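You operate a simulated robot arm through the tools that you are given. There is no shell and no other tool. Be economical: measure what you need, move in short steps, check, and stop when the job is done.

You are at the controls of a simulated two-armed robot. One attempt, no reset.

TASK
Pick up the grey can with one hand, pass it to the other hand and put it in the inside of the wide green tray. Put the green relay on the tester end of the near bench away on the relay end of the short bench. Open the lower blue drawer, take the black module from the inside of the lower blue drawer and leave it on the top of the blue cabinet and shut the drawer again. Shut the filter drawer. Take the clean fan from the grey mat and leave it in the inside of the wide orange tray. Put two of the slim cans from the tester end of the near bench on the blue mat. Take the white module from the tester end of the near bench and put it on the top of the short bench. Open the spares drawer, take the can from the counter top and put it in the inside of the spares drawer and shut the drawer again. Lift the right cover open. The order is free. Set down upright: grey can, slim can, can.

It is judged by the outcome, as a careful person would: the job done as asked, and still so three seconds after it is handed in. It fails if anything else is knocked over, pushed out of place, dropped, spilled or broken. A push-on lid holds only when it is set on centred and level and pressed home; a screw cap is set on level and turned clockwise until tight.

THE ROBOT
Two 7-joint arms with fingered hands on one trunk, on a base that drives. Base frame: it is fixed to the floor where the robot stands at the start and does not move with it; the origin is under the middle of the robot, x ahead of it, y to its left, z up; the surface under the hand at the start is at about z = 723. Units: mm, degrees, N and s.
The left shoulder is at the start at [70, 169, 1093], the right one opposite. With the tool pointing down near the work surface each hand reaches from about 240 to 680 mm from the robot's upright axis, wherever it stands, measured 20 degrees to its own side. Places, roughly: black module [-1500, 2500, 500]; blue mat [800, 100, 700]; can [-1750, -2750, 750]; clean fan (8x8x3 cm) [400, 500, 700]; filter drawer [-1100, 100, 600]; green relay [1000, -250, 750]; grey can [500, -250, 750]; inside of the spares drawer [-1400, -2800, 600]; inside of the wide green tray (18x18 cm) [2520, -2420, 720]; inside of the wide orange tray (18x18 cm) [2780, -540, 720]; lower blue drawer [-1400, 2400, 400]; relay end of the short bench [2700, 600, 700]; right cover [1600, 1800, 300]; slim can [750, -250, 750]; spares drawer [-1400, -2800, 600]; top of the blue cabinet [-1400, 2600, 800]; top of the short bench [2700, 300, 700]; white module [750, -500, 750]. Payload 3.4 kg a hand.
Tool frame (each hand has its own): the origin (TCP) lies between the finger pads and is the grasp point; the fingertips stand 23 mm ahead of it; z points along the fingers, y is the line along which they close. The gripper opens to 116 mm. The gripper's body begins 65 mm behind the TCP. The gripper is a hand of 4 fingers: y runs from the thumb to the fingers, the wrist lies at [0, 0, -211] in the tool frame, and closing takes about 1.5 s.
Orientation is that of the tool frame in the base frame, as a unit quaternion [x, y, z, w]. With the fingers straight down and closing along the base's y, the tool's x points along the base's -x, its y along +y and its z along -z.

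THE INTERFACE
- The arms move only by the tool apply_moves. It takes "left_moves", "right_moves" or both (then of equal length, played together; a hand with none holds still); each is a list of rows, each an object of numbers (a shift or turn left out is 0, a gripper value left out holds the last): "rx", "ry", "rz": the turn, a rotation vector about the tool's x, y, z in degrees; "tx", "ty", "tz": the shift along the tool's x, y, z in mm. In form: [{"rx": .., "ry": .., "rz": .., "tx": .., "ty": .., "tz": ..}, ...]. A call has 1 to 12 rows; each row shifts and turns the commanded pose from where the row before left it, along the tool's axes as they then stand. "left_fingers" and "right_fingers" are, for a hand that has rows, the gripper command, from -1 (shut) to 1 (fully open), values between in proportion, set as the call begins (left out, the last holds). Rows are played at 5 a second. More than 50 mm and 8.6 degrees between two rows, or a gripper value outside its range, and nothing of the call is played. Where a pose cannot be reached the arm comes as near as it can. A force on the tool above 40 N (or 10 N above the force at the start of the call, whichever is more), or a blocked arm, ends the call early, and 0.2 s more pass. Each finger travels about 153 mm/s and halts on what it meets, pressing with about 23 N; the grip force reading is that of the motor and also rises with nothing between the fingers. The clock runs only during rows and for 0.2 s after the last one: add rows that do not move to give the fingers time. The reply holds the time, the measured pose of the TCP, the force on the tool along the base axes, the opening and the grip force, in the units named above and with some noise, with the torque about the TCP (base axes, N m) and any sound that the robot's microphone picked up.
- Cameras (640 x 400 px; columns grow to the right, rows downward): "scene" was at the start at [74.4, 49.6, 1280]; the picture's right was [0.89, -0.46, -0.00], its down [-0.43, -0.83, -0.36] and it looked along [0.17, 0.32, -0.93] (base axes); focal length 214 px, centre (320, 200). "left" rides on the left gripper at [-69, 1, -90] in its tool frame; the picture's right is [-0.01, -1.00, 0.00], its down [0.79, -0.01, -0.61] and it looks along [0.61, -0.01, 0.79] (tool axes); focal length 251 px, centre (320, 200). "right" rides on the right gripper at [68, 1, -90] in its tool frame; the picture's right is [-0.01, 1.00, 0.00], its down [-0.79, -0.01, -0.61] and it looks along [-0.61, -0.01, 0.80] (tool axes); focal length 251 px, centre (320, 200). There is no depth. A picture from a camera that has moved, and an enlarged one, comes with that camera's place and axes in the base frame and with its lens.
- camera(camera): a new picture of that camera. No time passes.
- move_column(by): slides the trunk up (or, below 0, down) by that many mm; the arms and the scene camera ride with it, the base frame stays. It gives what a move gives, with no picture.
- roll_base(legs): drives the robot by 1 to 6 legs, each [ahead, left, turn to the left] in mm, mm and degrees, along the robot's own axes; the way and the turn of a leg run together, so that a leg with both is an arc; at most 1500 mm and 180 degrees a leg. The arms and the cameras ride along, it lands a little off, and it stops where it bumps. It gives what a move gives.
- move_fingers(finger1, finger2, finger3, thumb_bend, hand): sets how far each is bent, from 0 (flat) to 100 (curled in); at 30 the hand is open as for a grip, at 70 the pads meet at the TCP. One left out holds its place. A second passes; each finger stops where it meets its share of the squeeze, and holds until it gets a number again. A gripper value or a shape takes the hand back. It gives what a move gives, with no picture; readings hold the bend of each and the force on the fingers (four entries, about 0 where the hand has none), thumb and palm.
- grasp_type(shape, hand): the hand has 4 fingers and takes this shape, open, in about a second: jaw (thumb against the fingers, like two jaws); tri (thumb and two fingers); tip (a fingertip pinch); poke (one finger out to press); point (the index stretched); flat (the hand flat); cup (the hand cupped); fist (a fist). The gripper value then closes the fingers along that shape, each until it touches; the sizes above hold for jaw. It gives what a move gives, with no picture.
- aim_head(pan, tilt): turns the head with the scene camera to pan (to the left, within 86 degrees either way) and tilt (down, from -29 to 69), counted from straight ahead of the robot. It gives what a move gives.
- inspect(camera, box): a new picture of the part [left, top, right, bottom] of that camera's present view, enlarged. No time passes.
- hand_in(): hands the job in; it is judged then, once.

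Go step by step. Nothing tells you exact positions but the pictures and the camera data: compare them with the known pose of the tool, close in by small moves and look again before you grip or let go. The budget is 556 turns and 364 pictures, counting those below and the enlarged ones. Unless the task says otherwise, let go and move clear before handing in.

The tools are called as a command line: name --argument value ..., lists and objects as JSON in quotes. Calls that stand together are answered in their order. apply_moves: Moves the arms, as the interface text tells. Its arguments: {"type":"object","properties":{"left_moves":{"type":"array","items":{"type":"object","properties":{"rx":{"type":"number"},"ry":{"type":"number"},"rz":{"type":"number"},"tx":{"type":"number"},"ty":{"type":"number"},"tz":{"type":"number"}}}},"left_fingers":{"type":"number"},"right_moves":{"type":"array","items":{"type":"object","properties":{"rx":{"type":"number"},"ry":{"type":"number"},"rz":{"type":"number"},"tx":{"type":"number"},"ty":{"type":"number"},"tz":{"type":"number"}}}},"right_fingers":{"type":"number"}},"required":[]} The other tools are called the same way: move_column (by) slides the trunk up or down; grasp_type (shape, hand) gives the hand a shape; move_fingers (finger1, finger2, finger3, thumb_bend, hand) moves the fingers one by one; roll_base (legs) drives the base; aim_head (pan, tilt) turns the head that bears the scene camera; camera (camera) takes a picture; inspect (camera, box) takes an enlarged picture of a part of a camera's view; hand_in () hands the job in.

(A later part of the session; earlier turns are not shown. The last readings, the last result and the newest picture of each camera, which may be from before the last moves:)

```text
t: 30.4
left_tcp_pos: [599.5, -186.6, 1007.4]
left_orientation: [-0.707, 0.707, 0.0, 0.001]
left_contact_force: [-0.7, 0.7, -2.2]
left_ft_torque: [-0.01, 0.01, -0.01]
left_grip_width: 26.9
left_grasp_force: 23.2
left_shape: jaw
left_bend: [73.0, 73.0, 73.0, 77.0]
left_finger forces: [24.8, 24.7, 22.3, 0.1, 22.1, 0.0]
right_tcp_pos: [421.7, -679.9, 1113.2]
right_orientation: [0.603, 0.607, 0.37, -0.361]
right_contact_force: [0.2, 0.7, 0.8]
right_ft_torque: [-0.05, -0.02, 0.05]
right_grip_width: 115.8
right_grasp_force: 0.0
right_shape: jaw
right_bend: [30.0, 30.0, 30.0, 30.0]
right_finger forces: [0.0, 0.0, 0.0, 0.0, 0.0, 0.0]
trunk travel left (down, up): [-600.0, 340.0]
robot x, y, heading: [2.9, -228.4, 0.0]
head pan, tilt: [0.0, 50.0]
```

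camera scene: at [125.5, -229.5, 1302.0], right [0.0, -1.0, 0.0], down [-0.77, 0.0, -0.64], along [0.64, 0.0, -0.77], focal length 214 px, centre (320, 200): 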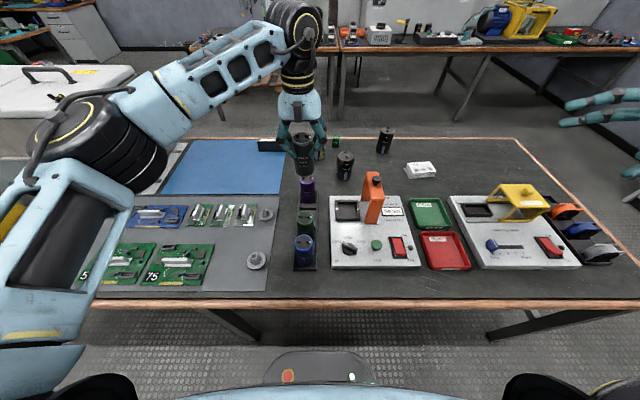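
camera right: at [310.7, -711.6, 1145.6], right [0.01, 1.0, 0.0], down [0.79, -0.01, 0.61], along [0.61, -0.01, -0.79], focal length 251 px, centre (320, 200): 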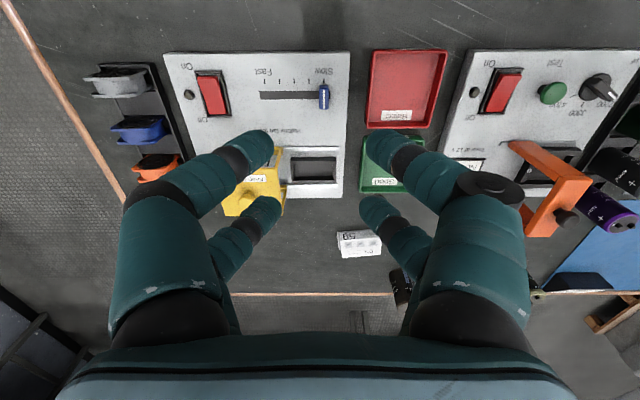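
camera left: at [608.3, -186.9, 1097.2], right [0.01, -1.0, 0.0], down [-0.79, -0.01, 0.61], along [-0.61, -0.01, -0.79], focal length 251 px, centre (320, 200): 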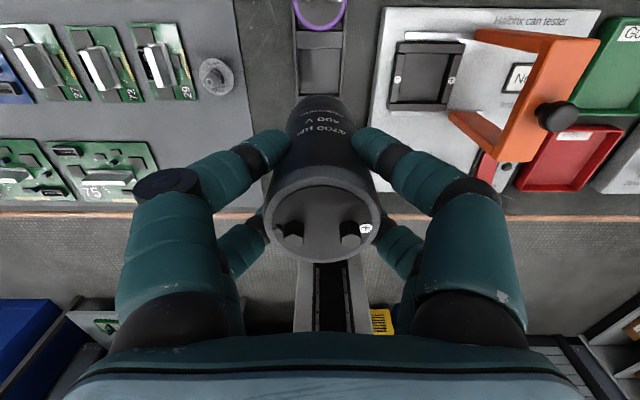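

apply_moves --left_moves '[{"ty": 40}, {"ty": 40}, {"ty": 40}, {}]'

apply_moves --right_moves '[{"tx": 4.2, "ty": 5.9, "tz": 41}, {"tx": 4.2, "ty": 5.9, "tz": 41}, {"tx": 4.2, "ty": 5.9, "tz": 41}, {"tx": 4.2, "ty": 5.9, "tz": 41}, {"tx": 4.2, "ty": 5.9, "tz": 41}, {"tx": 4.2, "ty": 5.9, "tz": 41}, {"tx": 4.2, "ty": 5.9, "tz": 41}, {}]'

camera --camera "scene"

camera --camera "right"

```text
t: 31.4
left_tcp_pos: [480.7, -187.5, 1006.5]
left_orientation: [0.707, -0.707, 0.0, 0.0]
left_contact_force: [0.5, -0.2, -3.2]
left_ft_torque: [0.02, 0.04, 0.0]
left_grip_width: 26.4
left_grasp_force: 23.2
left_shape: jaw
left_bend: [73.0, 73.0, 73.0, 77.0]
left_finger forces: [24.3, 24.5, 23.0, 0.1, 22.9, 0.0]
right_tcp_pos: [421.0, -681.2, 1112.3]
right_orientation: [0.603, 0.608, 0.369, -0.362]
right_contact_force: [0.2, 0.8, 0.5]
right_ft_torque: [0.01, -0.04, 0.0]
right_grip_width: 115.8
right_grasp_force: 0.1
right_shape: jaw
right_bend: [30.0, 30.0, 30.0, 30.0]
right_finger forces: [0.0, 0.1, 0.1, 0.0, 0.1, 0.1]
trunk travel left (down, up): [-600.0, 340.0]
robot x, y, heading: [-1.4, -229.5, -0.3]
head pan, tilt: [0.0, 50.0]
```

```text
t: 33.2
left_tcp_pos: [479.9, -187.2, 1007.6]
left_orientation: [0.708, -0.707, 0.0, 0.0]
left_contact_force: [0.0, -0.1, -2.4]
left_ft_torque: [0.01, 0.0, -0.02]
left_grip_width: 26.8
left_grasp_force: 23.1
left_shape: jaw
left_bend: [73.0, 73.0, 73.0, 77.0]
left_finger forces: [24.5, 24.5, 23.0, 0.1, 22.9, 0.0]
right_tcp_pos: [493.3, -434.0, 990.4]
right_orientation: [0.603, 0.607, 0.37, -0.362]
right_contact_force: [-0.7, -0.9, 0.1]
right_ft_torque: [0.0, -0.03, 0.0]
right_grip_width: 115.7
right_grasp_force: 0.0
right_shape: jaw
right_bend: [30.0, 30.0, 30.0, 30.0]
right_finger forces: [0.0, 0.0, 0.0, 0.1, 0.0, 0.0]
right hand out of reach, approached as far as the arm can: row 1, 2, 3, 4
trunk travel left (down, up): [-600.0, 340.0]
robot x, y, heading: [1.3, -231.6, 0.2]
head pan, tilt: [0.0, 50.0]
```

```text
334 pictures are left
camera scene: at [125.6, -229.2, 1302.0], right [0.0, -1.0, 0.0], down [-0.77, 0.0, -0.64], along [0.64, 0.0, -0.77], focal length 214 px, centre (320, 200)
```

scene: 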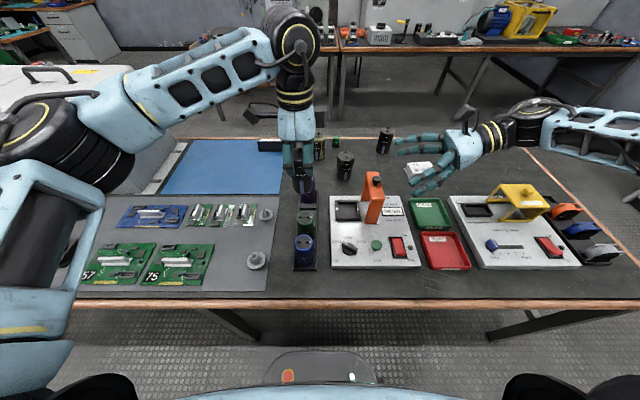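

```text
333 pictures are left
camera right: at [491.4, -480.6, 1092.5], right [1.0, 0.0, 0.01], down [0.0, -0.91, -0.42], along [0.01, 0.42, -0.91], focal length 251 px, centre (320, 200)
```

right: 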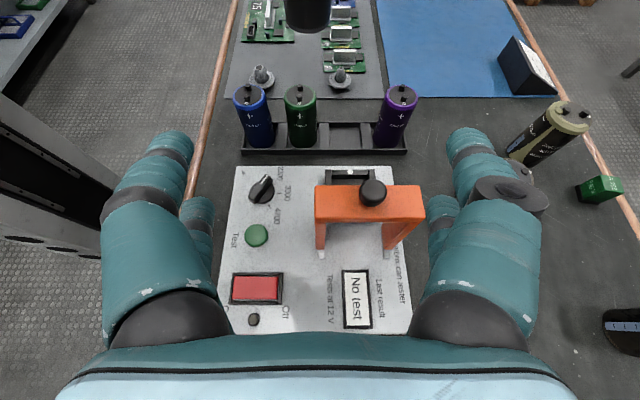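

apply_moves --right_moves '[{"ry": 7.5}, {"tx": 4, "ty": -3, "tz": 37}, {"tx": 4, "ty": -3, "tz": 37}, {"tx": 4, "ty": -3, "tz": 37}, {"tx": 5, "ty": -4, "tz": 36}, {}]' --right_fingers 1

camera --camera "right"

inspect --camera "scene" --box '[240, 80, 440, 205]'

```text
t: 34.6
left_tcp_pos: [480.3, -187.1, 1007.2]
left_orientation: [0.707, -0.707, 0.0, 0.001]
left_contact_force: [0.2, 0.0, -2.4]
left_ft_torque: [0.0, 0.0, -0.02]
left_grip_width: 26.7
left_grasp_force: 22.6
left_shape: jaw
left_bend: [73.0, 73.0, 73.0, 77.0]
left_finger forces: [24.7, 24.5, 23.3, 0.0, 22.9, 0.0]
right_tcp_pos: [478.1, -290.9, 956.1]
right_orientation: [0.578, 0.583, 0.408, -0.4]
right_contact_force: [-0.2, -0.3, 0.2]
right_ft_torque: [-0.03, -0.02, -0.04]
right_grip_width: 116.1
right_grasp_force: 0.0
right_shape: jaw
right_bend: [30.0, 30.0, 30.0, 30.0]
right_finger forces: [0.0, 0.0, 0.1, 0.0, 0.1, 0.0]
trunk travel left (down, up): [-600.0, 340.0]
robot x, y, heading: [-0.8, -227.8, 0.0]
head pan, tilt: [0.0, 50.0]
```

```text
332 pictures are left
camera right: at [477.9, -350.6, 1051.2], right [1.0, 0.0, 0.0], down [0.0, -0.84, -0.54], along [0.01, 0.54, -0.84], focal length 251 px, centre (320, 200)
```

right: 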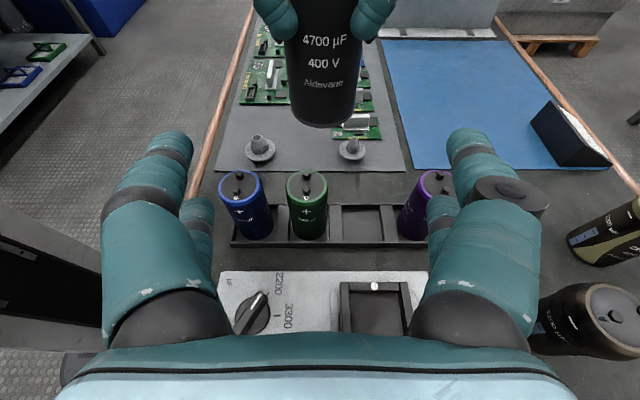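

```text
3.20 times, centred on (340, 142) of scene
camera zoom: at [125.9, -229.3, 1301.9], right [0.0, -1.0, 0.0], down [-0.77, 0.0, -0.64], along [0.64, 0.0, -0.77], focal length 686 px, centre (256, 384)
```

zoom: 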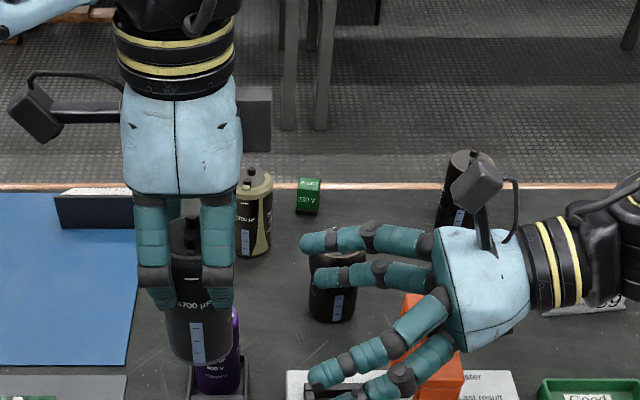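

The hands are lined up. I advance the right hand around the can's lower part.

apply_moves --right_moves '[{"tx": -6, "ty": 2, "tz": 2}, {"tx": 12, "tz": 33}, {"tx": 12, "tz": 33}, {"tx": 12, "tz": 31}, {}]' --right_fingers 1

camera --camera "right"

inspect --camera "scene" --box '[240, 80, 440, 205]'

```text
t: 35.8
left_tcp_pos: [480.1, -188.0, 1008.5]
left_orientation: [0.707, -0.707, 0.001, 0.0]
left_contact_force: [-0.3, -0.4, -3.6]
left_ft_torque: [0.01, 0.0, 0.01]
left_grip_width: 26.5
left_grasp_force: 22.5
left_shape: jaw
left_bend: [73.0, 73.0, 73.0, 77.0]
left_finger forces: [24.5, 24.5, 23.2, 0.0, 22.9, 0.1]
right_tcp_pos: [482.5, -188.1, 949.3]
right_orientation: [0.577, 0.583, 0.408, -0.402]
right_contact_force: [0.8, -0.5, 0.3]
right_ft_torque: [-0.03, 0.02, 0.0]
right_grip_width: 115.7
right_grasp_force: 0.1
right_shape: jaw
right_bend: [30.0, 30.0, 30.0, 30.0]
right_finger forces: [0.0, 0.0, 0.0, 0.1, 0.1, 0.1]
trunk travel left (down, up): [-600.0, 340.0]
robot x, y, heading: [-1.7, -229.6, 0.0]
head pan, tilt: [0.0, 50.0]
```

```text
330 pictures are left
camera right: at [480.7, -247.9, 1044.4], right [1.0, 0.0, 0.0], down [0.0, -0.84, -0.54], along [0.01, 0.54, -0.84], focal length 251 px, centre (320, 200)
```

right: 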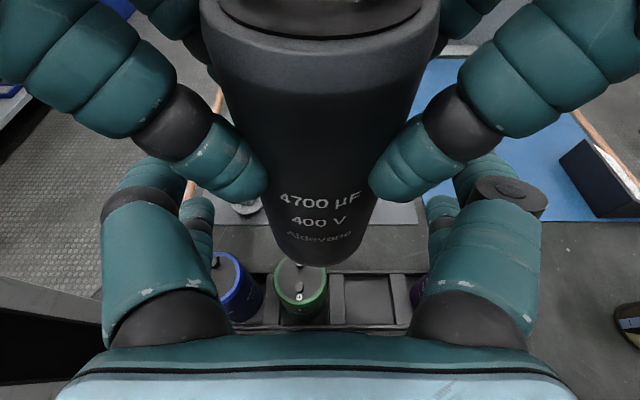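

```text
3.20 times, centred on (340, 142) of scene
camera zoom: at [125.9, -229.2, 1301.9], right [0.0, -1.0, 0.0], down [-0.77, 0.0, -0.64], along [0.64, 0.0, -0.77], focal length 686 px, centre (256, 384)
```

zoom: 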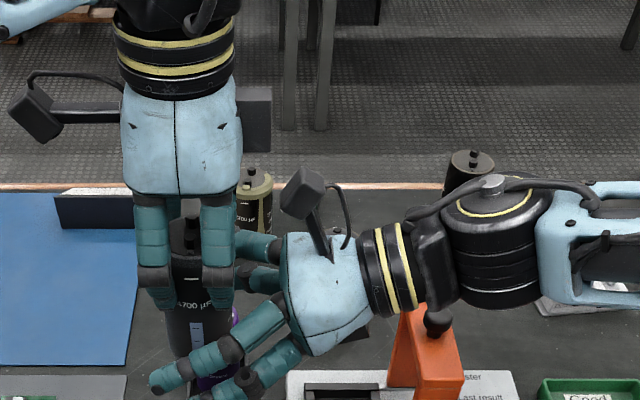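

apply_moves --right_moves '[{}, {}, {}, {}, {}, {}, {}, {}]' --right_fingers -1

camera --camera "right"

inspect --camera "scene" --box '[240, 80, 440, 205]'

```text
t: 37.6
left_tcp_pos: [480.3, -187.2, 1008.0]
left_orientation: [0.708, -0.707, -0.001, 0.0]
left_contact_force: [0.0, -10.7, 0.7]
left_ft_torque: [-0.4, 0.0, -0.01]
left_grip_width: 26.4
left_grasp_force: 23.1
left_shape: jaw
left_bend: [73.0, 73.0, 73.0, 77.0]
left_finger forces: [23.2, 28.3, 27.1, 0.1, 21.3, 0.1]
right_tcp_pos: [482.0, -187.2, 948.4]
right_orientation: [0.577, 0.583, 0.408, -0.401]
right_contact_force: [0.4, 11.3, -1.0]
right_ft_torque: [-0.21, 0.03, -0.01]
right_grip_width: 29.8
right_grasp_force: 22.9
right_shape: jaw
right_bend: [73.0, 74.0, 74.0, 77.0]
right_finger forces: [23.1, 19.7, 19.6, 0.0, 23.2, 0.1]
trunk travel left (down, up): [-600.0, 340.0]
robot x, y, heading: [0.6, -228.3, 0.2]
head pan, tilt: [0.0, 50.0]
```

```text
328 pictures are left
camera right: at [480.7, -247.6, 1044.3], right [1.0, 0.0, 0.0], down [0.0, -0.84, -0.54], along [0.0, 0.54, -0.84], focal length 251 px, centre (320, 200)
```

right: 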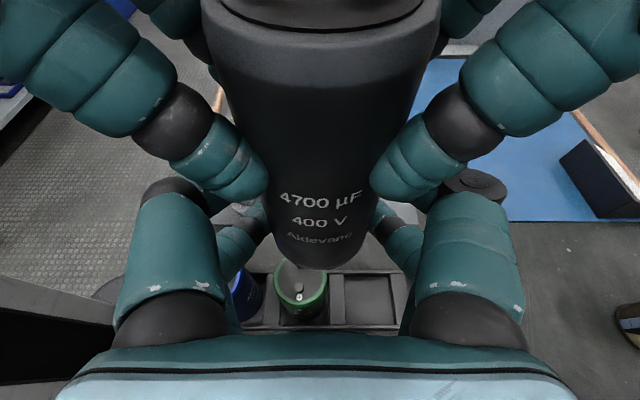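

```text
3.20 times, centred on (340, 142) of scene
camera zoom: at [126.1, -228.5, 1301.9], right [0.0, -1.0, 0.0], down [-0.77, 0.0, -0.64], along [0.64, 0.0, -0.77], focal length 686 px, centre (256, 384)
```

zoom: 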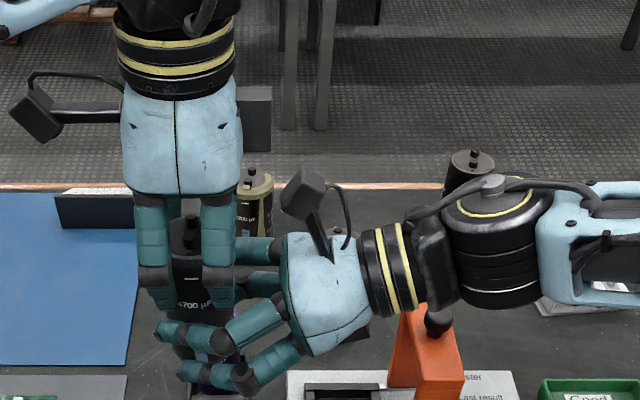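

Both hands hold it. Now the left lets go, rises 12 mm and re-grips just the rim, so that the right can shift its hold higher afterwards.

apply_moves --left_moves '[{}, {}, {}, {}, {}, {"tz": -12}, {}]' --left_fingers 0.5

inspect --camera "scene" --box '[240, 80, 440, 205]'

camera --camera "right"

```text
t: 39.2
left_tcp_pos: [479.4, -187.3, 1018.4]
left_orientation: [0.708, -0.706, 0.0, 0.0]
left_contact_force: [0.6, 0.7, -0.1]
left_ft_torque: [0.0, 0.01, 0.01]
left_grip_width: 86.4
left_grasp_force: 0.1
left_shape: jaw
left_bend: [63.0, 63.0, 63.0, 63.0]
left_finger forces: [0.1, 0.1, 0.0, 0.1, 0.0, 0.0]
right_tcp_pos: [481.2, -187.3, 948.7]
right_orientation: [0.577, 0.583, 0.408, -0.401]
right_contact_force: [-0.7, 0.7, -0.5]
right_ft_torque: [0.01, -0.01, -0.02]
right_grip_width: 30.2
right_grasp_force: 22.4
right_shape: jaw
right_bend: [74.0, 74.0, 74.0, 78.0]
right_finger forces: [21.6, 20.1, 20.6, 0.0, 21.3, 0.0]
trunk travel left (down, up): [-600.0, 340.0]
robot x, y, heading: [1.4, -226.1, -0.3]
head pan, tilt: [0.0, 50.0]
```

```text
3.20 times, centred on (340, 142) of scene
camera zoom: at [126.3, -228.5, 1301.9], right [0.0, -1.0, 0.0], down [-0.77, 0.0, -0.64], along [0.64, 0.0, -0.77], focal length 686 px, centre (256, 384)
```

zoom: 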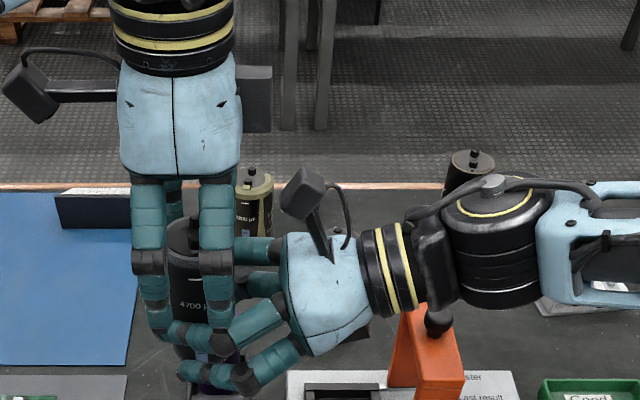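

```text
325 pictures are left
camera right: at [480.7, -247.5, 1044.4], right [1.0, 0.0, 0.0], down [0.0, -0.84, -0.54], along [0.0, 0.54, -0.84], focal length 251 px, centre (320, 200)
```

right: 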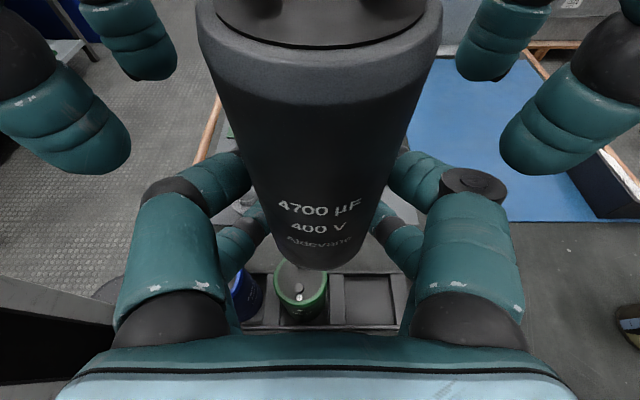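

apply_moves --left_moves '[{}, {}, {}, {}, {}, {}]' --left_fingers -1

camera --camera "right"

```text
t: 40.6
left_tcp_pos: [480.1, -187.4, 1019.3]
left_orientation: [0.707, -0.707, 0.0, 0.0]
left_contact_force: [-0.9, -2.1, 0.1]
left_ft_torque: [-0.07, 0.02, -0.07]
left_grip_width: 27.1
left_grasp_force: 23.0
left_shape: jaw
left_bend: [73.0, 73.0, 73.0, 77.0]
left_finger forces: [22.5, 22.5, 21.1, 0.0, 18.7, 0.0]
right_tcp_pos: [481.1, -187.8, 948.8]
right_orientation: [0.578, 0.583, 0.408, -0.4]
right_contact_force: [1.0, 1.3, 0.4]
right_ft_torque: [-0.06, 0.03, 0.07]
right_grip_width: 30.4
right_grasp_force: 22.7
right_shape: jaw
right_bend: [74.0, 74.0, 74.0, 78.0]
right_finger forces: [23.1, 20.1, 20.2, 0.0, 21.5, 0.0]
trunk travel left (down, up): [-600.0, 340.0]
robot x, y, heading: [-0.3, -228.1, -0.0]
head pan, tilt: [0.0, 50.0]
```

```text
324 pictures are left
camera right: at [480.8, -247.7, 1044.4], right [1.0, 0.0, 0.0], down [0.0, -0.84, -0.54], along [0.01, 0.54, -0.84], focal length 251 px, centre (320, 200)
```

right: 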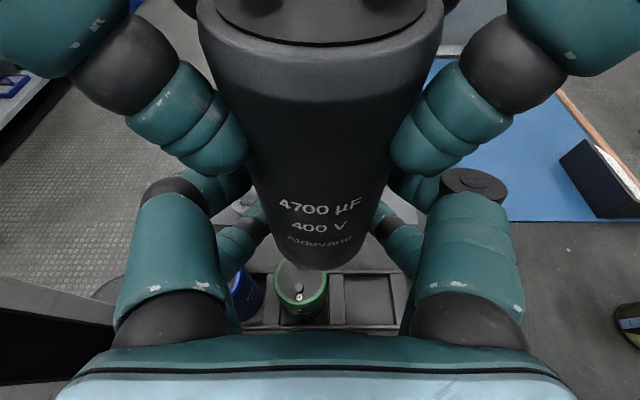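

apply_moves --right_moves '[{}, {}, {}, {}, {"tx": 16, "tz": -6}, {}]' --right_fingers 0.5

camera --camera "right"

inspect --camera "scene" --box '[240, 80, 440, 205]'

```text
t: 42.0
left_tcp_pos: [480.6, -188.0, 1020.0]
left_orientation: [-0.707, 0.707, 0.001, 0.0]
left_contact_force: [0.0, 0.1, -0.2]
left_ft_torque: [0.0, 0.01, 0.0]
left_grip_width: 26.7
left_grasp_force: 22.9
left_shape: jaw
left_bend: [73.0, 73.0, 73.0, 77.0]
left_finger forces: [22.7, 22.7, 20.7, 0.0, 19.4, 0.0]
right_tcp_pos: [483.1, -187.6, 965.8]
right_orientation: [0.577, 0.583, 0.407, -0.401]
right_contact_force: [-0.8, -0.5, -0.4]
right_ft_torque: [0.01, -0.01, 0.02]
right_grip_width: 86.6
right_grasp_force: 0.1
right_shape: jaw
right_bend: [63.0, 63.0, 63.0, 63.0]
right_finger forces: [0.0, 0.1, 0.1, 0.0, 0.1, 0.1]
trunk travel left (down, up): [-600.0, 340.0]
robot x, y, heading: [-0.6, -225.1, -0.1]
head pan, tilt: [0.0, 50.0]
```

```text
323 pictures are left
camera right: at [480.5, -247.4, 1061.4], right [1.0, 0.0, 0.0], down [0.0, -0.84, -0.54], along [0.0, 0.54, -0.84], focal length 251 px, centre (320, 200)
```

right: 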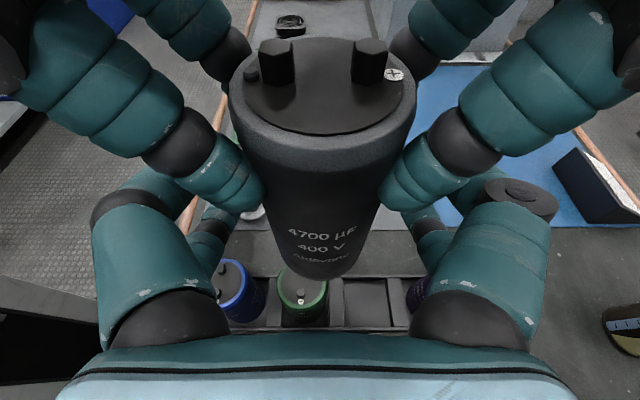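

```text
3.20 times, centred on (340, 142) of scene
camera zoom: at [126.4, -228.7, 1301.9], right [0.0, -1.0, 0.0], down [-0.77, 0.0, -0.64], along [0.64, 0.0, -0.77], focal length 686 px, centre (256, 384)
```

zoom: 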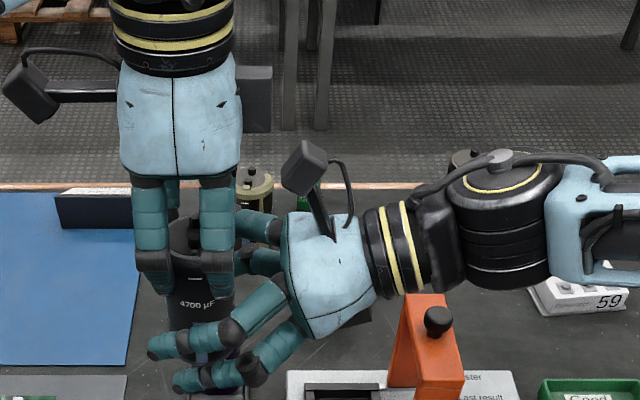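

apply_moves --right_moves '[{}, {}, {}, {}, {}, {}]' --right_fingers -1

apply_moves --left_moves '[{}, {}, {}, {}, {}, {"tz": -40}, {"tz": -40}, {"tz": -30}, {}]' --left_fingers 0.8

camera --camera "right"

inspect --camera "scene" --box '[240, 80, 440, 205]'

```text
t: 43.4
left_tcp_pos: [480.5, -188.0, 1019.1]
left_orientation: [-0.707, 0.707, 0.0, 0.0]
left_contact_force: [-0.7, -11.3, 0.5]
left_ft_torque: [-0.32, 0.04, -0.08]
left_grip_width: 26.6
left_grasp_force: 22.5
left_shape: jaw
left_bend: [73.0, 73.0, 73.0, 77.0]
left_finger forces: [20.6, 26.3, 23.7, 0.1, 17.6, 0.1]
right_tcp_pos: [481.6, -186.9, 966.2]
right_orientation: [0.578, 0.583, 0.408, -0.4]
right_contact_force: [0.5, 10.9, -0.2]
right_ft_torque: [-0.2, 0.05, 0.03]
right_grip_width: 28.1
right_grasp_force: 23.3
right_shape: jaw
right_bend: [74.0, 74.0, 74.0, 77.0]
right_finger forces: [24.4, 19.9, 19.7, 0.0, 22.9, 0.1]
trunk travel left (down, up): [-600.0, 340.0]
robot x, y, heading: [0.9, -227.0, 0.1]
head pan, tilt: [0.0, 50.0]
```

```text
t: 45.4
left_tcp_pos: [478.4, -187.6, 1128.9]
left_orientation: [-0.707, 0.707, 0.0, -0.001]
left_contact_force: [0.3, -0.2, -0.2]
left_ft_torque: [0.01, -0.01, 0.02]
left_grip_width: 104.6
left_grasp_force: 0.0
left_shape: jaw
left_bend: [47.0, 47.0, 47.0, 47.0]
left_finger forces: [0.0, 0.0, 0.0, 0.0, 0.0, 0.0]
right_tcp_pos: [481.3, -187.1, 966.2]
right_orientation: [0.577, 0.582, 0.408, -0.401]
right_contact_force: [-0.2, -1.0, -0.1]
right_ft_torque: [-0.01, 0.01, 0.04]
right_grip_width: 28.9
right_grasp_force: 22.8
right_shape: jaw
right_bend: [75.0, 74.0, 74.0, 79.0]
right_finger forces: [21.1, 19.7, 20.4, 0.1, 20.9, 0.0]
trunk travel left (down, up): [-600.0, 340.0]
robot x, y, heading: [-0.3, -228.9, 0.1]
head pan, tilt: [0.0, 50.0]
```

```text
321 pictures are left
camera right: at [480.5, -247.2, 1061.4], right [1.0, 0.0, 0.0], down [0.0, -0.84, -0.54], along [0.0, 0.54, -0.84], focal length 251 px, centre (320, 200)
```

right: 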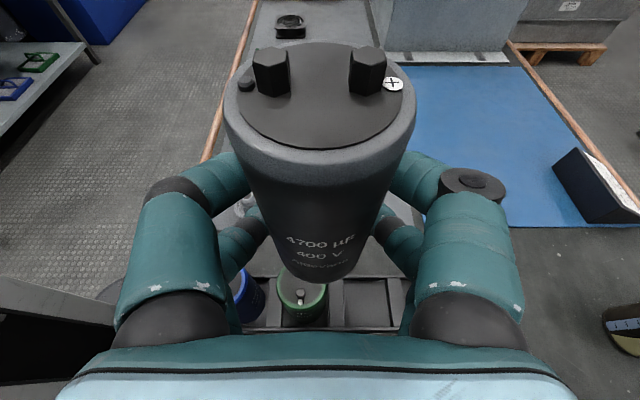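

```text
3.20 times, centred on (340, 142) of scene
camera zoom: at [126.4, -228.4, 1301.9], right [0.0, -1.0, 0.0], down [-0.77, 0.0, -0.64], along [0.64, 0.0, -0.77], focal length 686 px, centre (256, 384)
```

zoom: 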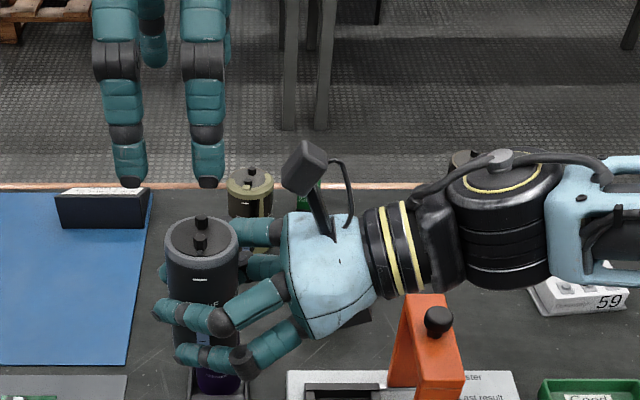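

The can is now held by the right hand alone. I turn the left hand back and shift the base left to the fan.

apply_moves --left_moves '[{"rz": 8.2}, {"rz": 8.2}, {"rz": 8.2}, {"rz": 8.2}, {"rz": 8.2}, {"rz": 8.2}, {"rz": 8.2}, {"rz": 8.2}, {"rz": 8.2}, {"rz": 8.2}, {"rz": 8}, {}]' --left_fingers 1

apply_moves --left_moves '[{"tx": 20, "ty": 45}, {"tx": 20, "ty": 45}, {"tx": 20, "ty": 45}, {}]'

roll_base --legs '[[0, 560, 0]]'

camera --camera "left"

camera --camera "scene"

```text
t: 48.0
left_tcp_pos: [481.1, -186.2, 1128.8]
left_orientation: [0.001, 1.0, 0.001, 0.0]
left_contact_force: [-0.1, 0.6, 0.4]
left_ft_torque: [0.01, -0.03, -0.02]
left_grip_width: 116.0
left_grasp_force: 0.1
left_shape: jaw
left_bend: [30.0, 30.0, 30.0, 30.0]
left_finger forces: [0.0, 0.2, 0.1, 0.1, 0.0, 0.0]
right_tcp_pos: [481.3, -186.6, 964.2]
right_orientation: [0.577, 0.583, 0.408, -0.401]
right_contact_force: [0.0, 0.0, 0.4]
right_ft_torque: [0.03, 0.01, 0.02]
right_grip_width: 29.1
right_grasp_force: 23.0
right_shape: jaw
right_bend: [75.0, 74.0, 74.0, 79.0]
right_finger forces: [21.2, 19.7, 20.5, 0.1, 20.9, 0.1]
trunk travel left (down, up): [-600.0, 340.0]
robot x, y, heading: [0.7, -229.6, 0.1]
head pan, tilt: [0.0, 50.0]
```

```text
t: 49.0
left_tcp_pos: [418.9, -52.7, 1130.1]
left_orientation: [0.0, 1.0, 0.001, -0.001]
left_contact_force: [-0.1, -1.3, -0.5]
left_ft_torque: [0.03, 0.0, -0.01]
left_grip_width: 115.8
left_grasp_force: 0.2
left_shape: jaw
left_bend: [30.0, 30.0, 30.0, 30.0]
left_finger forces: [0.0, 0.0, 0.1, 0.0, 0.0, 0.0]
right_tcp_pos: [481.7, -188.4, 964.7]
right_orientation: [0.577, 0.582, 0.408, -0.401]
right_contact_force: [0.2, -0.3, 0.4]
right_ft_torque: [0.04, -0.02, 0.03]
right_grip_width: 28.8
right_grasp_force: 22.5
right_shape: jaw
right_bend: [75.0, 74.0, 74.0, 79.0]
right_finger forces: [20.8, 19.6, 20.4, 0.0, 20.9, 0.1]
trunk travel left (down, up): [-600.0, 340.0]
robot x, y, heading: [0.8, -227.8, -0.0]
head pan, tilt: [0.0, 50.0]
```

```text
t: 52.2
left_tcp_pos: [418.6, 507.0, 1129.3]
left_orientation: [-0.001, 1.0, 0.0, 0.0]
left_contact_force: [0.0, 0.9, -0.6]
left_ft_torque: [0.02, 0.01, 0.01]
left_grip_width: 115.9
left_grasp_force: 0.1
left_shape: jaw
left_bend: [30.0, 30.0, 30.0, 30.0]
left_finger forces: [0.0, 0.0, 0.1, 0.1, 0.0, 0.1]
right_tcp_pos: [480.4, 372.8, 966.3]
right_orientation: [0.577, 0.583, 0.408, -0.401]
right_contact_force: [-1.8, 0.6, -0.1]
right_ft_torque: [0.01, 0.03, -0.01]
right_grip_width: 29.1
right_grasp_force: 23.0
right_shape: jaw
right_bend: [75.0, 74.0, 74.0, 79.0]
right_finger forces: [20.8, 19.7, 20.3, 0.0, 21.0, 0.1]
trunk travel left (down, up): [-600.0, 340.0]
robot x, y, heading: [-2.9, 330.5, -0.0]
head pan, tilt: [0.0, 50.0]
```

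```text
319 pictures are left
camera left: at [486.8, 509.3, 1219.6], right [0.01, -1.0, 0.0], down [-0.79, -0.01, 0.61], along [-0.61, -0.01, -0.79], focal length 251 px, centre (320, 200)
```

left: 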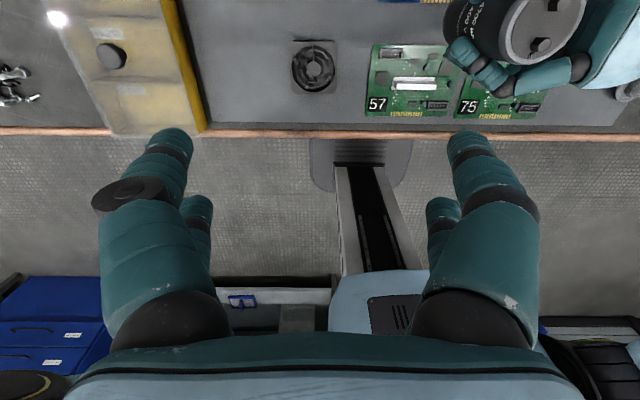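

```text
318 pictures are left
camera scene: at [125.3, 330.2, 1301.9], right [0.0, -1.0, 0.0], down [-0.77, 0.0, -0.64], along [0.64, 0.0, -0.77], focal length 214 px, centre (320, 200)
```

scene: 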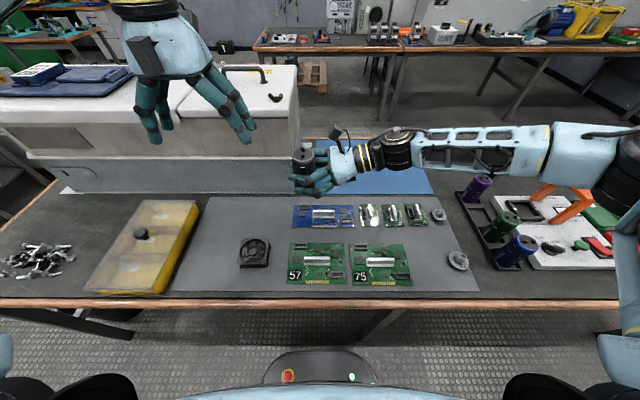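

apply_moves --left_moves '[{"tx": 18, "ty": 9, "tz": 40}, {"tz": 45}, {"tz": 45}, {"tz": 45}, {"tz": 45}, {"tz": 45}, {"tz": 35}, {}]'

camera --camera "left"

```text
t: 54.0
left_tcp_pos: [399.1, 516.3, 828.7]
left_orientation: [-0.001, 1.0, 0.0, 0.0]
left_contact_force: [-0.7, -0.7, 0.3]
left_ft_torque: [0.02, -0.01, -0.01]
left_grip_width: 116.0
left_grasp_force: 0.1
left_shape: jaw
left_bend: [30.0, 30.0, 30.0, 30.0]
left_finger forces: [0.0, 0.0, 0.0, 0.0, 0.1, 0.0]
right_tcp_pos: [481.0, 371.3, 966.4]
right_orientation: [0.577, 0.583, 0.407, -0.401]
right_contact_force: [0.9, 0.0, -0.8]
right_ft_torque: [0.0, 0.0, -0.02]
right_grip_width: 29.0
right_grasp_force: 23.1
right_shape: jaw
right_bend: [75.0, 74.0, 74.0, 79.0]
right_finger forces: [20.7, 19.7, 20.4, 0.1, 20.8, 0.0]
trunk travel left (down, up): [-600.0, 340.0]
robot x, y, heading: [0.2, 328.9, 0.1]
head pan, tilt: [0.0, 50.0]
```

```text
317 pictures are left
camera left: at [467.7, 518.2, 919.5], right [0.01, -1.0, 0.0], down [-0.79, -0.01, 0.61], along [-0.61, -0.01, -0.79], focal length 251 px, centre (320, 200)
```

left: 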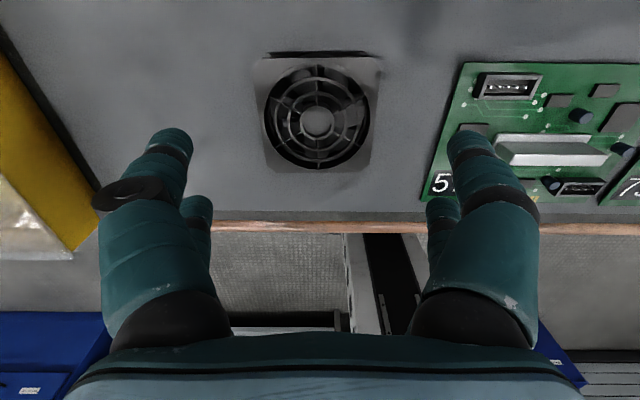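

apply_moves --left_moves '[{"tx": -7, "ty": 2, "tz": 30}, {"tz": 30}, {"tz": 15}, {}]'

camera --camera "left"

```text
t: 55.0
left_tcp_pos: [406.6, 517.8, 754.2]
left_orientation: [-0.001, 1.0, 0.0, 0.001]
left_contact_force: [0.3, 0.9, 0.7]
left_ft_torque: [0.03, -0.01, -0.01]
left_grip_width: 116.1
left_grasp_force: 0.0
left_shape: jaw
left_bend: [30.0, 30.0, 30.0, 30.0]
left_finger forces: [0.0, 0.0, 0.0, 0.0, 0.0, 0.0]
right_tcp_pos: [480.3, 372.7, 966.0]
right_orientation: [0.577, 0.583, 0.408, -0.401]
right_contact_force: [-0.5, -0.5, -0.3]
right_ft_torque: [0.03, -0.03, 0.03]
right_grip_width: 28.8
right_grasp_force: 23.0
right_shape: jaw
right_bend: [75.0, 74.0, 74.0, 79.0]
right_finger forces: [20.8, 19.7, 20.2, 0.1, 21.0, 0.0]
trunk travel left (down, up): [-600.0, 340.0]
robot x, y, heading: [1.6, 330.4, 0.1]
head pan, tilt: [0.0, 50.0]
```

```text
316 pictures are left
camera left: at [475.1, 519.6, 844.5], right [0.01, -1.0, 0.0], down [-0.79, -0.01, 0.61], along [-0.61, -0.01, -0.79], focal length 251 px, centre (320, 200)
```

left: 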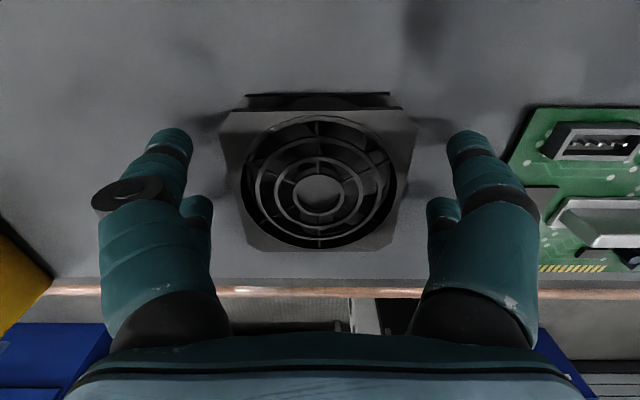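

apply_moves --left_moves '[{"tx": -5}, {}]'

apply_moves --left_moves '[{}, {}, {}, {}, {}, {}]' --left_fingers -1

apply_moves --left_moves '[{"tz": -20}, {"tz": -40}, {"tz": -40}, {}]'

camera --camera "left"

```text
t: 55.6
left_tcp_pos: [412.1, 519.1, 755.0]
left_orientation: [-0.001, 1.0, 0.0, 0.0]
left_contact_force: [-0.7, -1.2, -0.8]
left_ft_torque: [0.01, 0.03, -0.01]
left_grip_width: 115.8
left_grasp_force: 0.1
left_shape: jaw
left_bend: [30.0, 30.0, 30.0, 30.0]
left_finger forces: [0.0, 0.0, 0.0, 0.0, 0.1, 0.0]
right_tcp_pos: [480.8, 371.0, 966.4]
right_orientation: [0.577, 0.584, 0.407, -0.401]
right_contact_force: [-0.4, -1.1, 0.5]
right_ft_torque: [0.03, 0.0, 0.03]
right_grip_width: 28.8
right_grasp_force: 23.6
right_shape: jaw
right_bend: [75.0, 74.0, 74.0, 79.0]
right_finger forces: [20.8, 19.7, 20.3, 0.1, 20.9, 0.1]
trunk travel left (down, up): [-600.0, 340.0]
robot x, y, heading: [1.1, 332.3, 0.1]
head pan, tilt: [0.0, 50.0]
```

```text
t: 57.0
left_tcp_pos: [412.4, 517.9, 755.2]
left_orientation: [-0.001, 1.0, -0.001, 0.0]
left_contact_force: [0.9, 0.1, 0.8]
left_ft_torque: [0.02, -0.02, -0.01]
left_grip_width: 73.0
left_grasp_force: 22.8
left_shape: jaw
left_bend: [70.0, 70.0, 70.0, 71.0]
left_finger forces: [20.7, 20.9, 20.9, 0.1, 20.9, 0.1]
right_tcp_pos: [480.3, 372.1, 966.3]
right_orientation: [0.577, 0.583, 0.407, -0.4]
right_contact_force: [-1.0, 0.3, -0.4]
right_ft_torque: [0.02, -0.01, -0.02]
right_grip_width: 28.6
right_grasp_force: 23.2
right_shape: jaw
right_bend: [75.0, 74.0, 74.0, 79.0]
right_finger forces: [20.7, 19.8, 20.3, 0.0, 20.9, 0.0]
trunk travel left (down, up): [-600.0, 340.0]
robot x, y, heading: [0.0, 328.4, -0.0]
head pan, tilt: [0.0, 50.0]
```

```text
t: 58.0
left_tcp_pos: [412.2, 519.3, 854.4]
left_orientation: [0.0, 1.0, 0.0, 0.0]
left_contact_force: [-0.6, 0.8, -1.0]
left_ft_torque: [0.02, -0.01, 0.0]
left_grip_width: 72.9
left_grasp_force: 22.8
left_shape: jaw
left_bend: [70.0, 70.0, 70.0, 71.0]
left_finger forces: [20.8, 21.0, 21.0, 0.0, 21.0, 0.1]
right_tcp_pos: [481.8, 372.9, 965.0]
right_orientation: [0.577, 0.583, 0.407, -0.402]
right_contact_force: [-0.3, 0.0, -1.0]
right_ft_torque: [0.02, -0.04, -0.02]
right_grip_width: 29.1
right_grasp_force: 22.7
right_shape: jaw
right_bend: [75.0, 74.0, 74.0, 79.0]
right_finger forces: [20.7, 19.7, 20.3, 0.0, 20.9, 0.0]
trunk travel left (down, up): [-600.0, 340.0]
robot x, y, heading: [-1.4, 328.4, -0.1]
head pan, tilt: [0.0, 50.0]
```

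```text
315 pictures are left
camera left: at [480.6, 519.6, 944.8], right [0.01, -1.0, 0.0], down [-0.79, -0.01, 0.61], along [-0.61, -0.01, -0.79], focal length 251 px, centre (320, 200)
```

left: 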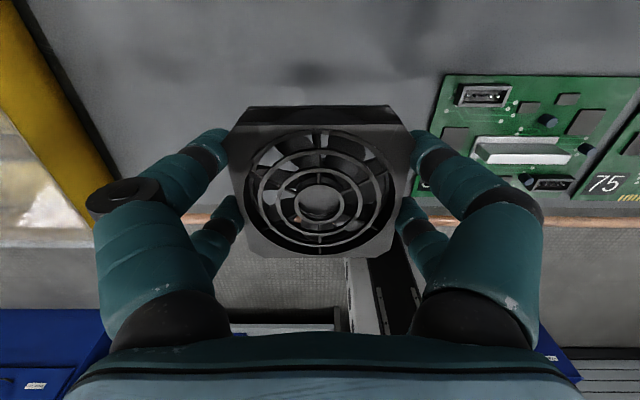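

The fan is held. I raise it, back off from the bench and drive round its right end.

apply_moves --left_moves '[{"tz": -50}, {"tz": -50}, {"tz": -30}, {}]'

roll_base --legs '[[-300, 0, 0], [0, -1200, 0], [0, -900, 0]]'

aim_head --pan 0 --tilt 25

camera --camera "scene"

```text
t: 59.0
left_tcp_pos: [411.9, 519.8, 984.6]
left_orientation: [0.0, 1.0, 0.0, 0.0]
left_contact_force: [-0.2, -0.1, 0.2]
left_ft_torque: [0.01, 0.0, 0.04]
left_grip_width: 73.0
left_grasp_force: 23.1
left_shape: jaw
left_bend: [70.0, 70.0, 70.0, 71.0]
left_finger forces: [20.9, 21.0, 21.0, 0.0, 21.0, 0.0]
right_tcp_pos: [480.1, 371.3, 966.5]
right_orientation: [0.578, 0.583, 0.408, -0.4]
right_contact_force: [0.8, -0.3, 0.8]
right_ft_torque: [0.01, 0.0, 0.0]
right_grip_width: 28.9
right_grasp_force: 23.0
right_shape: jaw
right_bend: [75.0, 74.0, 74.0, 79.0]
right_finger forces: [20.7, 19.7, 20.4, 0.0, 20.9, 0.0]
trunk travel left (down, up): [-600.0, 340.0]
robot x, y, heading: [-1.5, 328.7, 0.4]
head pan, tilt: [0.0, 50.0]
```

```text
t: 71.1
left_tcp_pos: [125.3, -1584.9, 984.6]
left_orientation: [-0.004, 1.0, 0.001, 0.001]
left_contact_force: [-0.1, -0.2, -1.3]
left_ft_torque: [-0.03, 0.02, 0.0]
left_grip_width: 73.0
left_grasp_force: 22.8
left_shape: jaw
left_bend: [70.0, 70.0, 70.0, 71.0]
left_finger forces: [20.8, 21.0, 21.0, 0.1, 20.8, 0.1]
right_tcp_pos: [194.4, -1732.1, 966.2]
right_orientation: [0.576, 0.584, 0.407, -0.401]
right_contact_force: [0.3, 0.4, 0.2]
right_ft_torque: [0.0, 0.03, 0.02]
right_grip_width: 28.7
right_grasp_force: 22.8
right_shape: jaw
right_bend: [75.0, 74.0, 74.0, 79.0]
right_finger forces: [20.7, 19.6, 20.2, 0.0, 20.9, 0.1]
trunk travel left (down, up): [-600.0, 340.0]
robot x, y, heading: [-288.3, -1776.1, 0.3]
head pan, tilt: [0.0, 50.0]
```

```text
t: 72.0
left_tcp_pos: [125.2, -1585.4, 984.5]
left_orientation: [-0.003, 1.0, -0.001, 0.0]
left_contact_force: [-0.5, 0.8, -1.4]
left_ft_torque: [0.02, -0.03, 0.0]
left_grip_width: 73.1
left_grasp_force: 22.8
left_shape: jaw
left_bend: [70.0, 70.0, 70.0, 71.0]
left_finger forces: [20.9, 20.9, 20.9, 0.0, 20.9, 0.1]
right_tcp_pos: [194.4, -1731.4, 964.7]
right_orientation: [0.576, 0.584, 0.407, -0.401]
right_contact_force: [-0.2, -0.4, -0.1]
right_ft_torque: [0.03, 0.02, -0.03]
right_grip_width: 28.8
right_grasp_force: 23.0
right_shape: jaw
right_bend: [75.0, 74.0, 74.0, 79.0]
right_finger forces: [20.7, 19.7, 20.3, 0.0, 20.9, 0.1]
trunk travel left (down, up): [-600.0, 340.0]
robot x, y, heading: [-283.6, -1773.3, 0.4]
head pan, tilt: [0.0, 25.0]
```

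```text
314 pictures are left
camera scene: at [-145.8, -1774.9, 1339.3], right [0.01, -1.0, 0.0], down [-0.42, 0.0, -0.91], along [0.91, 0.01, -0.42], focal length 214 px, centre (320, 200)
```

scene: 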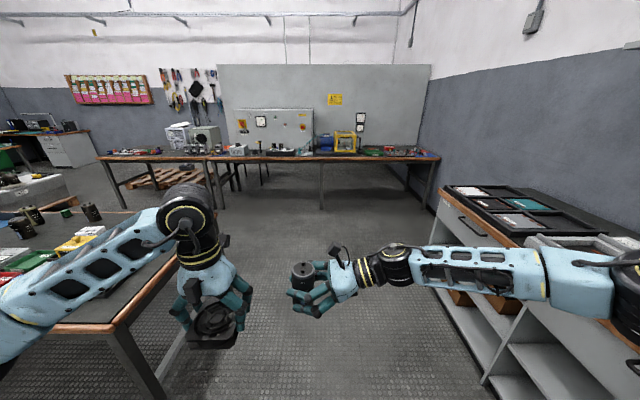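

roll_base --legs '[[1300, 0, 0], [550, 0, 0]]'

camera --camera "scene"

inspect --camera "scene" --box '[320, 60, 640, 260]'

inspect --camera "scene" --box '[0, 60, 320, 260]'

```text
t: 81.4
left_tcp_pos: [1993.4, -1581.2, 984.0]
left_orientation: [-0.001, 1.0, 0.001, 0.0]
left_contact_force: [-0.6, -0.5, -1.5]
left_ft_torque: [0.01, 0.01, 0.01]
left_grip_width: 73.0
left_grasp_force: 23.4
left_shape: jaw
left_bend: [70.0, 70.0, 70.0, 71.0]
left_finger forces: [20.8, 21.0, 21.0, 0.0, 20.9, 0.0]
right_tcp_pos: [2062.5, -1728.2, 967.3]
right_orientation: [0.577, 0.584, 0.407, -0.401]
right_contact_force: [-0.2, 0.3, 0.2]
right_ft_torque: [-0.04, -0.02, 0.0]
right_grip_width: 28.6
right_grasp_force: 22.9
right_shape: jaw
right_bend: [75.0, 74.0, 74.0, 79.0]
right_finger forces: [20.8, 19.6, 20.1, 0.0, 20.8, 0.0]
trunk travel left (down, up): [-600.0, 340.0]
robot x, y, heading: [1581.5, -1768.3, 0.1]
head pan, tilt: [0.0, 25.0]
```

```text
313 pictures are left
camera scene: at [1722.2, -1769.5, 1339.4], right [0.0, -1.0, 0.0], down [-0.42, 0.0, -0.91], along [0.91, 0.0, -0.42], focal length 214 px, centre (320, 200)
```

scene: 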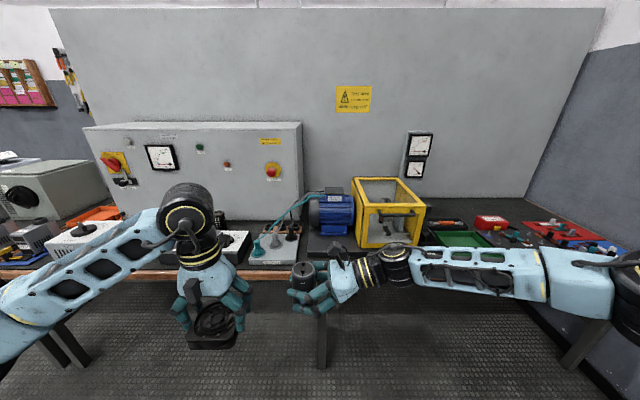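

```text
2.00 times, centred on (480, 160) of scene
camera zoom: at [1722.2, -1769.5, 1339.4], right [0.0, -1.0, 0.0], down [-0.42, 0.0, -0.91], along [0.91, 0.0, -0.42], focal length 429 px, centre (0, 280)
```

zoom: 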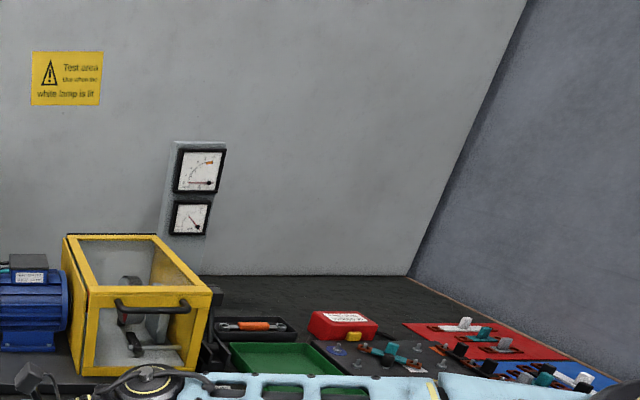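

```text
2.00 times, centred on (160, 160) of scene
camera zoom: at [1722.2, -1769.5, 1339.4], right [0.0, -1.0, 0.0], down [-0.42, 0.0, -0.91], along [0.91, 0.0, -0.42], focal length 429 px, centre (640, 280)
```

zoom: 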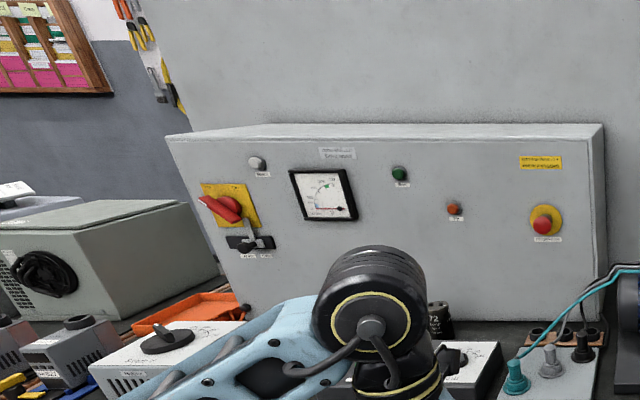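

The green tray sits on the far bench beyond the yellow guard. I check the space to the right before moving there.

aim_head --pan -60 --tilt 40

camera --camera "scene"

```text
t: 82.7
left_tcp_pos: [1993.1, -1581.0, 984.3]
left_orientation: [-0.002, 1.0, 0.0, 0.001]
left_contact_force: [-0.3, -0.8, -1.0]
left_ft_torque: [-0.02, -0.01, 0.0]
left_grip_width: 73.0
left_grasp_force: 22.9
left_shape: jaw
left_bend: [70.0, 70.0, 70.0, 71.0]
left_finger forces: [20.8, 21.0, 21.0, 0.1, 20.9, 0.0]
right_tcp_pos: [2062.7, -1727.6, 965.3]
right_orientation: [0.577, 0.583, 0.407, -0.401]
right_contact_force: [-0.2, 0.8, 0.3]
right_ft_torque: [0.02, -0.02, -0.01]
right_grip_width: 28.9
right_grasp_force: 23.4
right_shape: jaw
right_bend: [75.0, 74.0, 74.0, 79.0]
right_finger forces: [20.7, 19.6, 20.3, 0.0, 20.9, 0.0]
trunk travel left (down, up): [-600.0, 340.0]
robot x, y, heading: [1580.8, -1769.3, 0.1]
head pan, tilt: [-60.0, 40.0]
```

```text
310 pictures are left
camera scene: at [1672.7, -1843.2, 1316.1], right [-0.86, -0.5, 0.0], down [-0.32, 0.56, -0.77], along [0.39, -0.66, -0.64], focal length 214 px, centre (320, 200)
```

scene: 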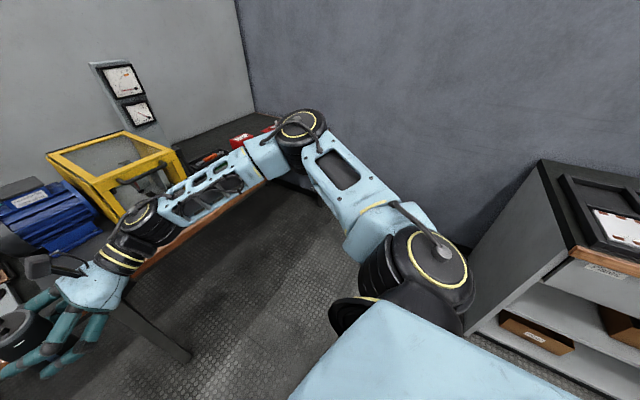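

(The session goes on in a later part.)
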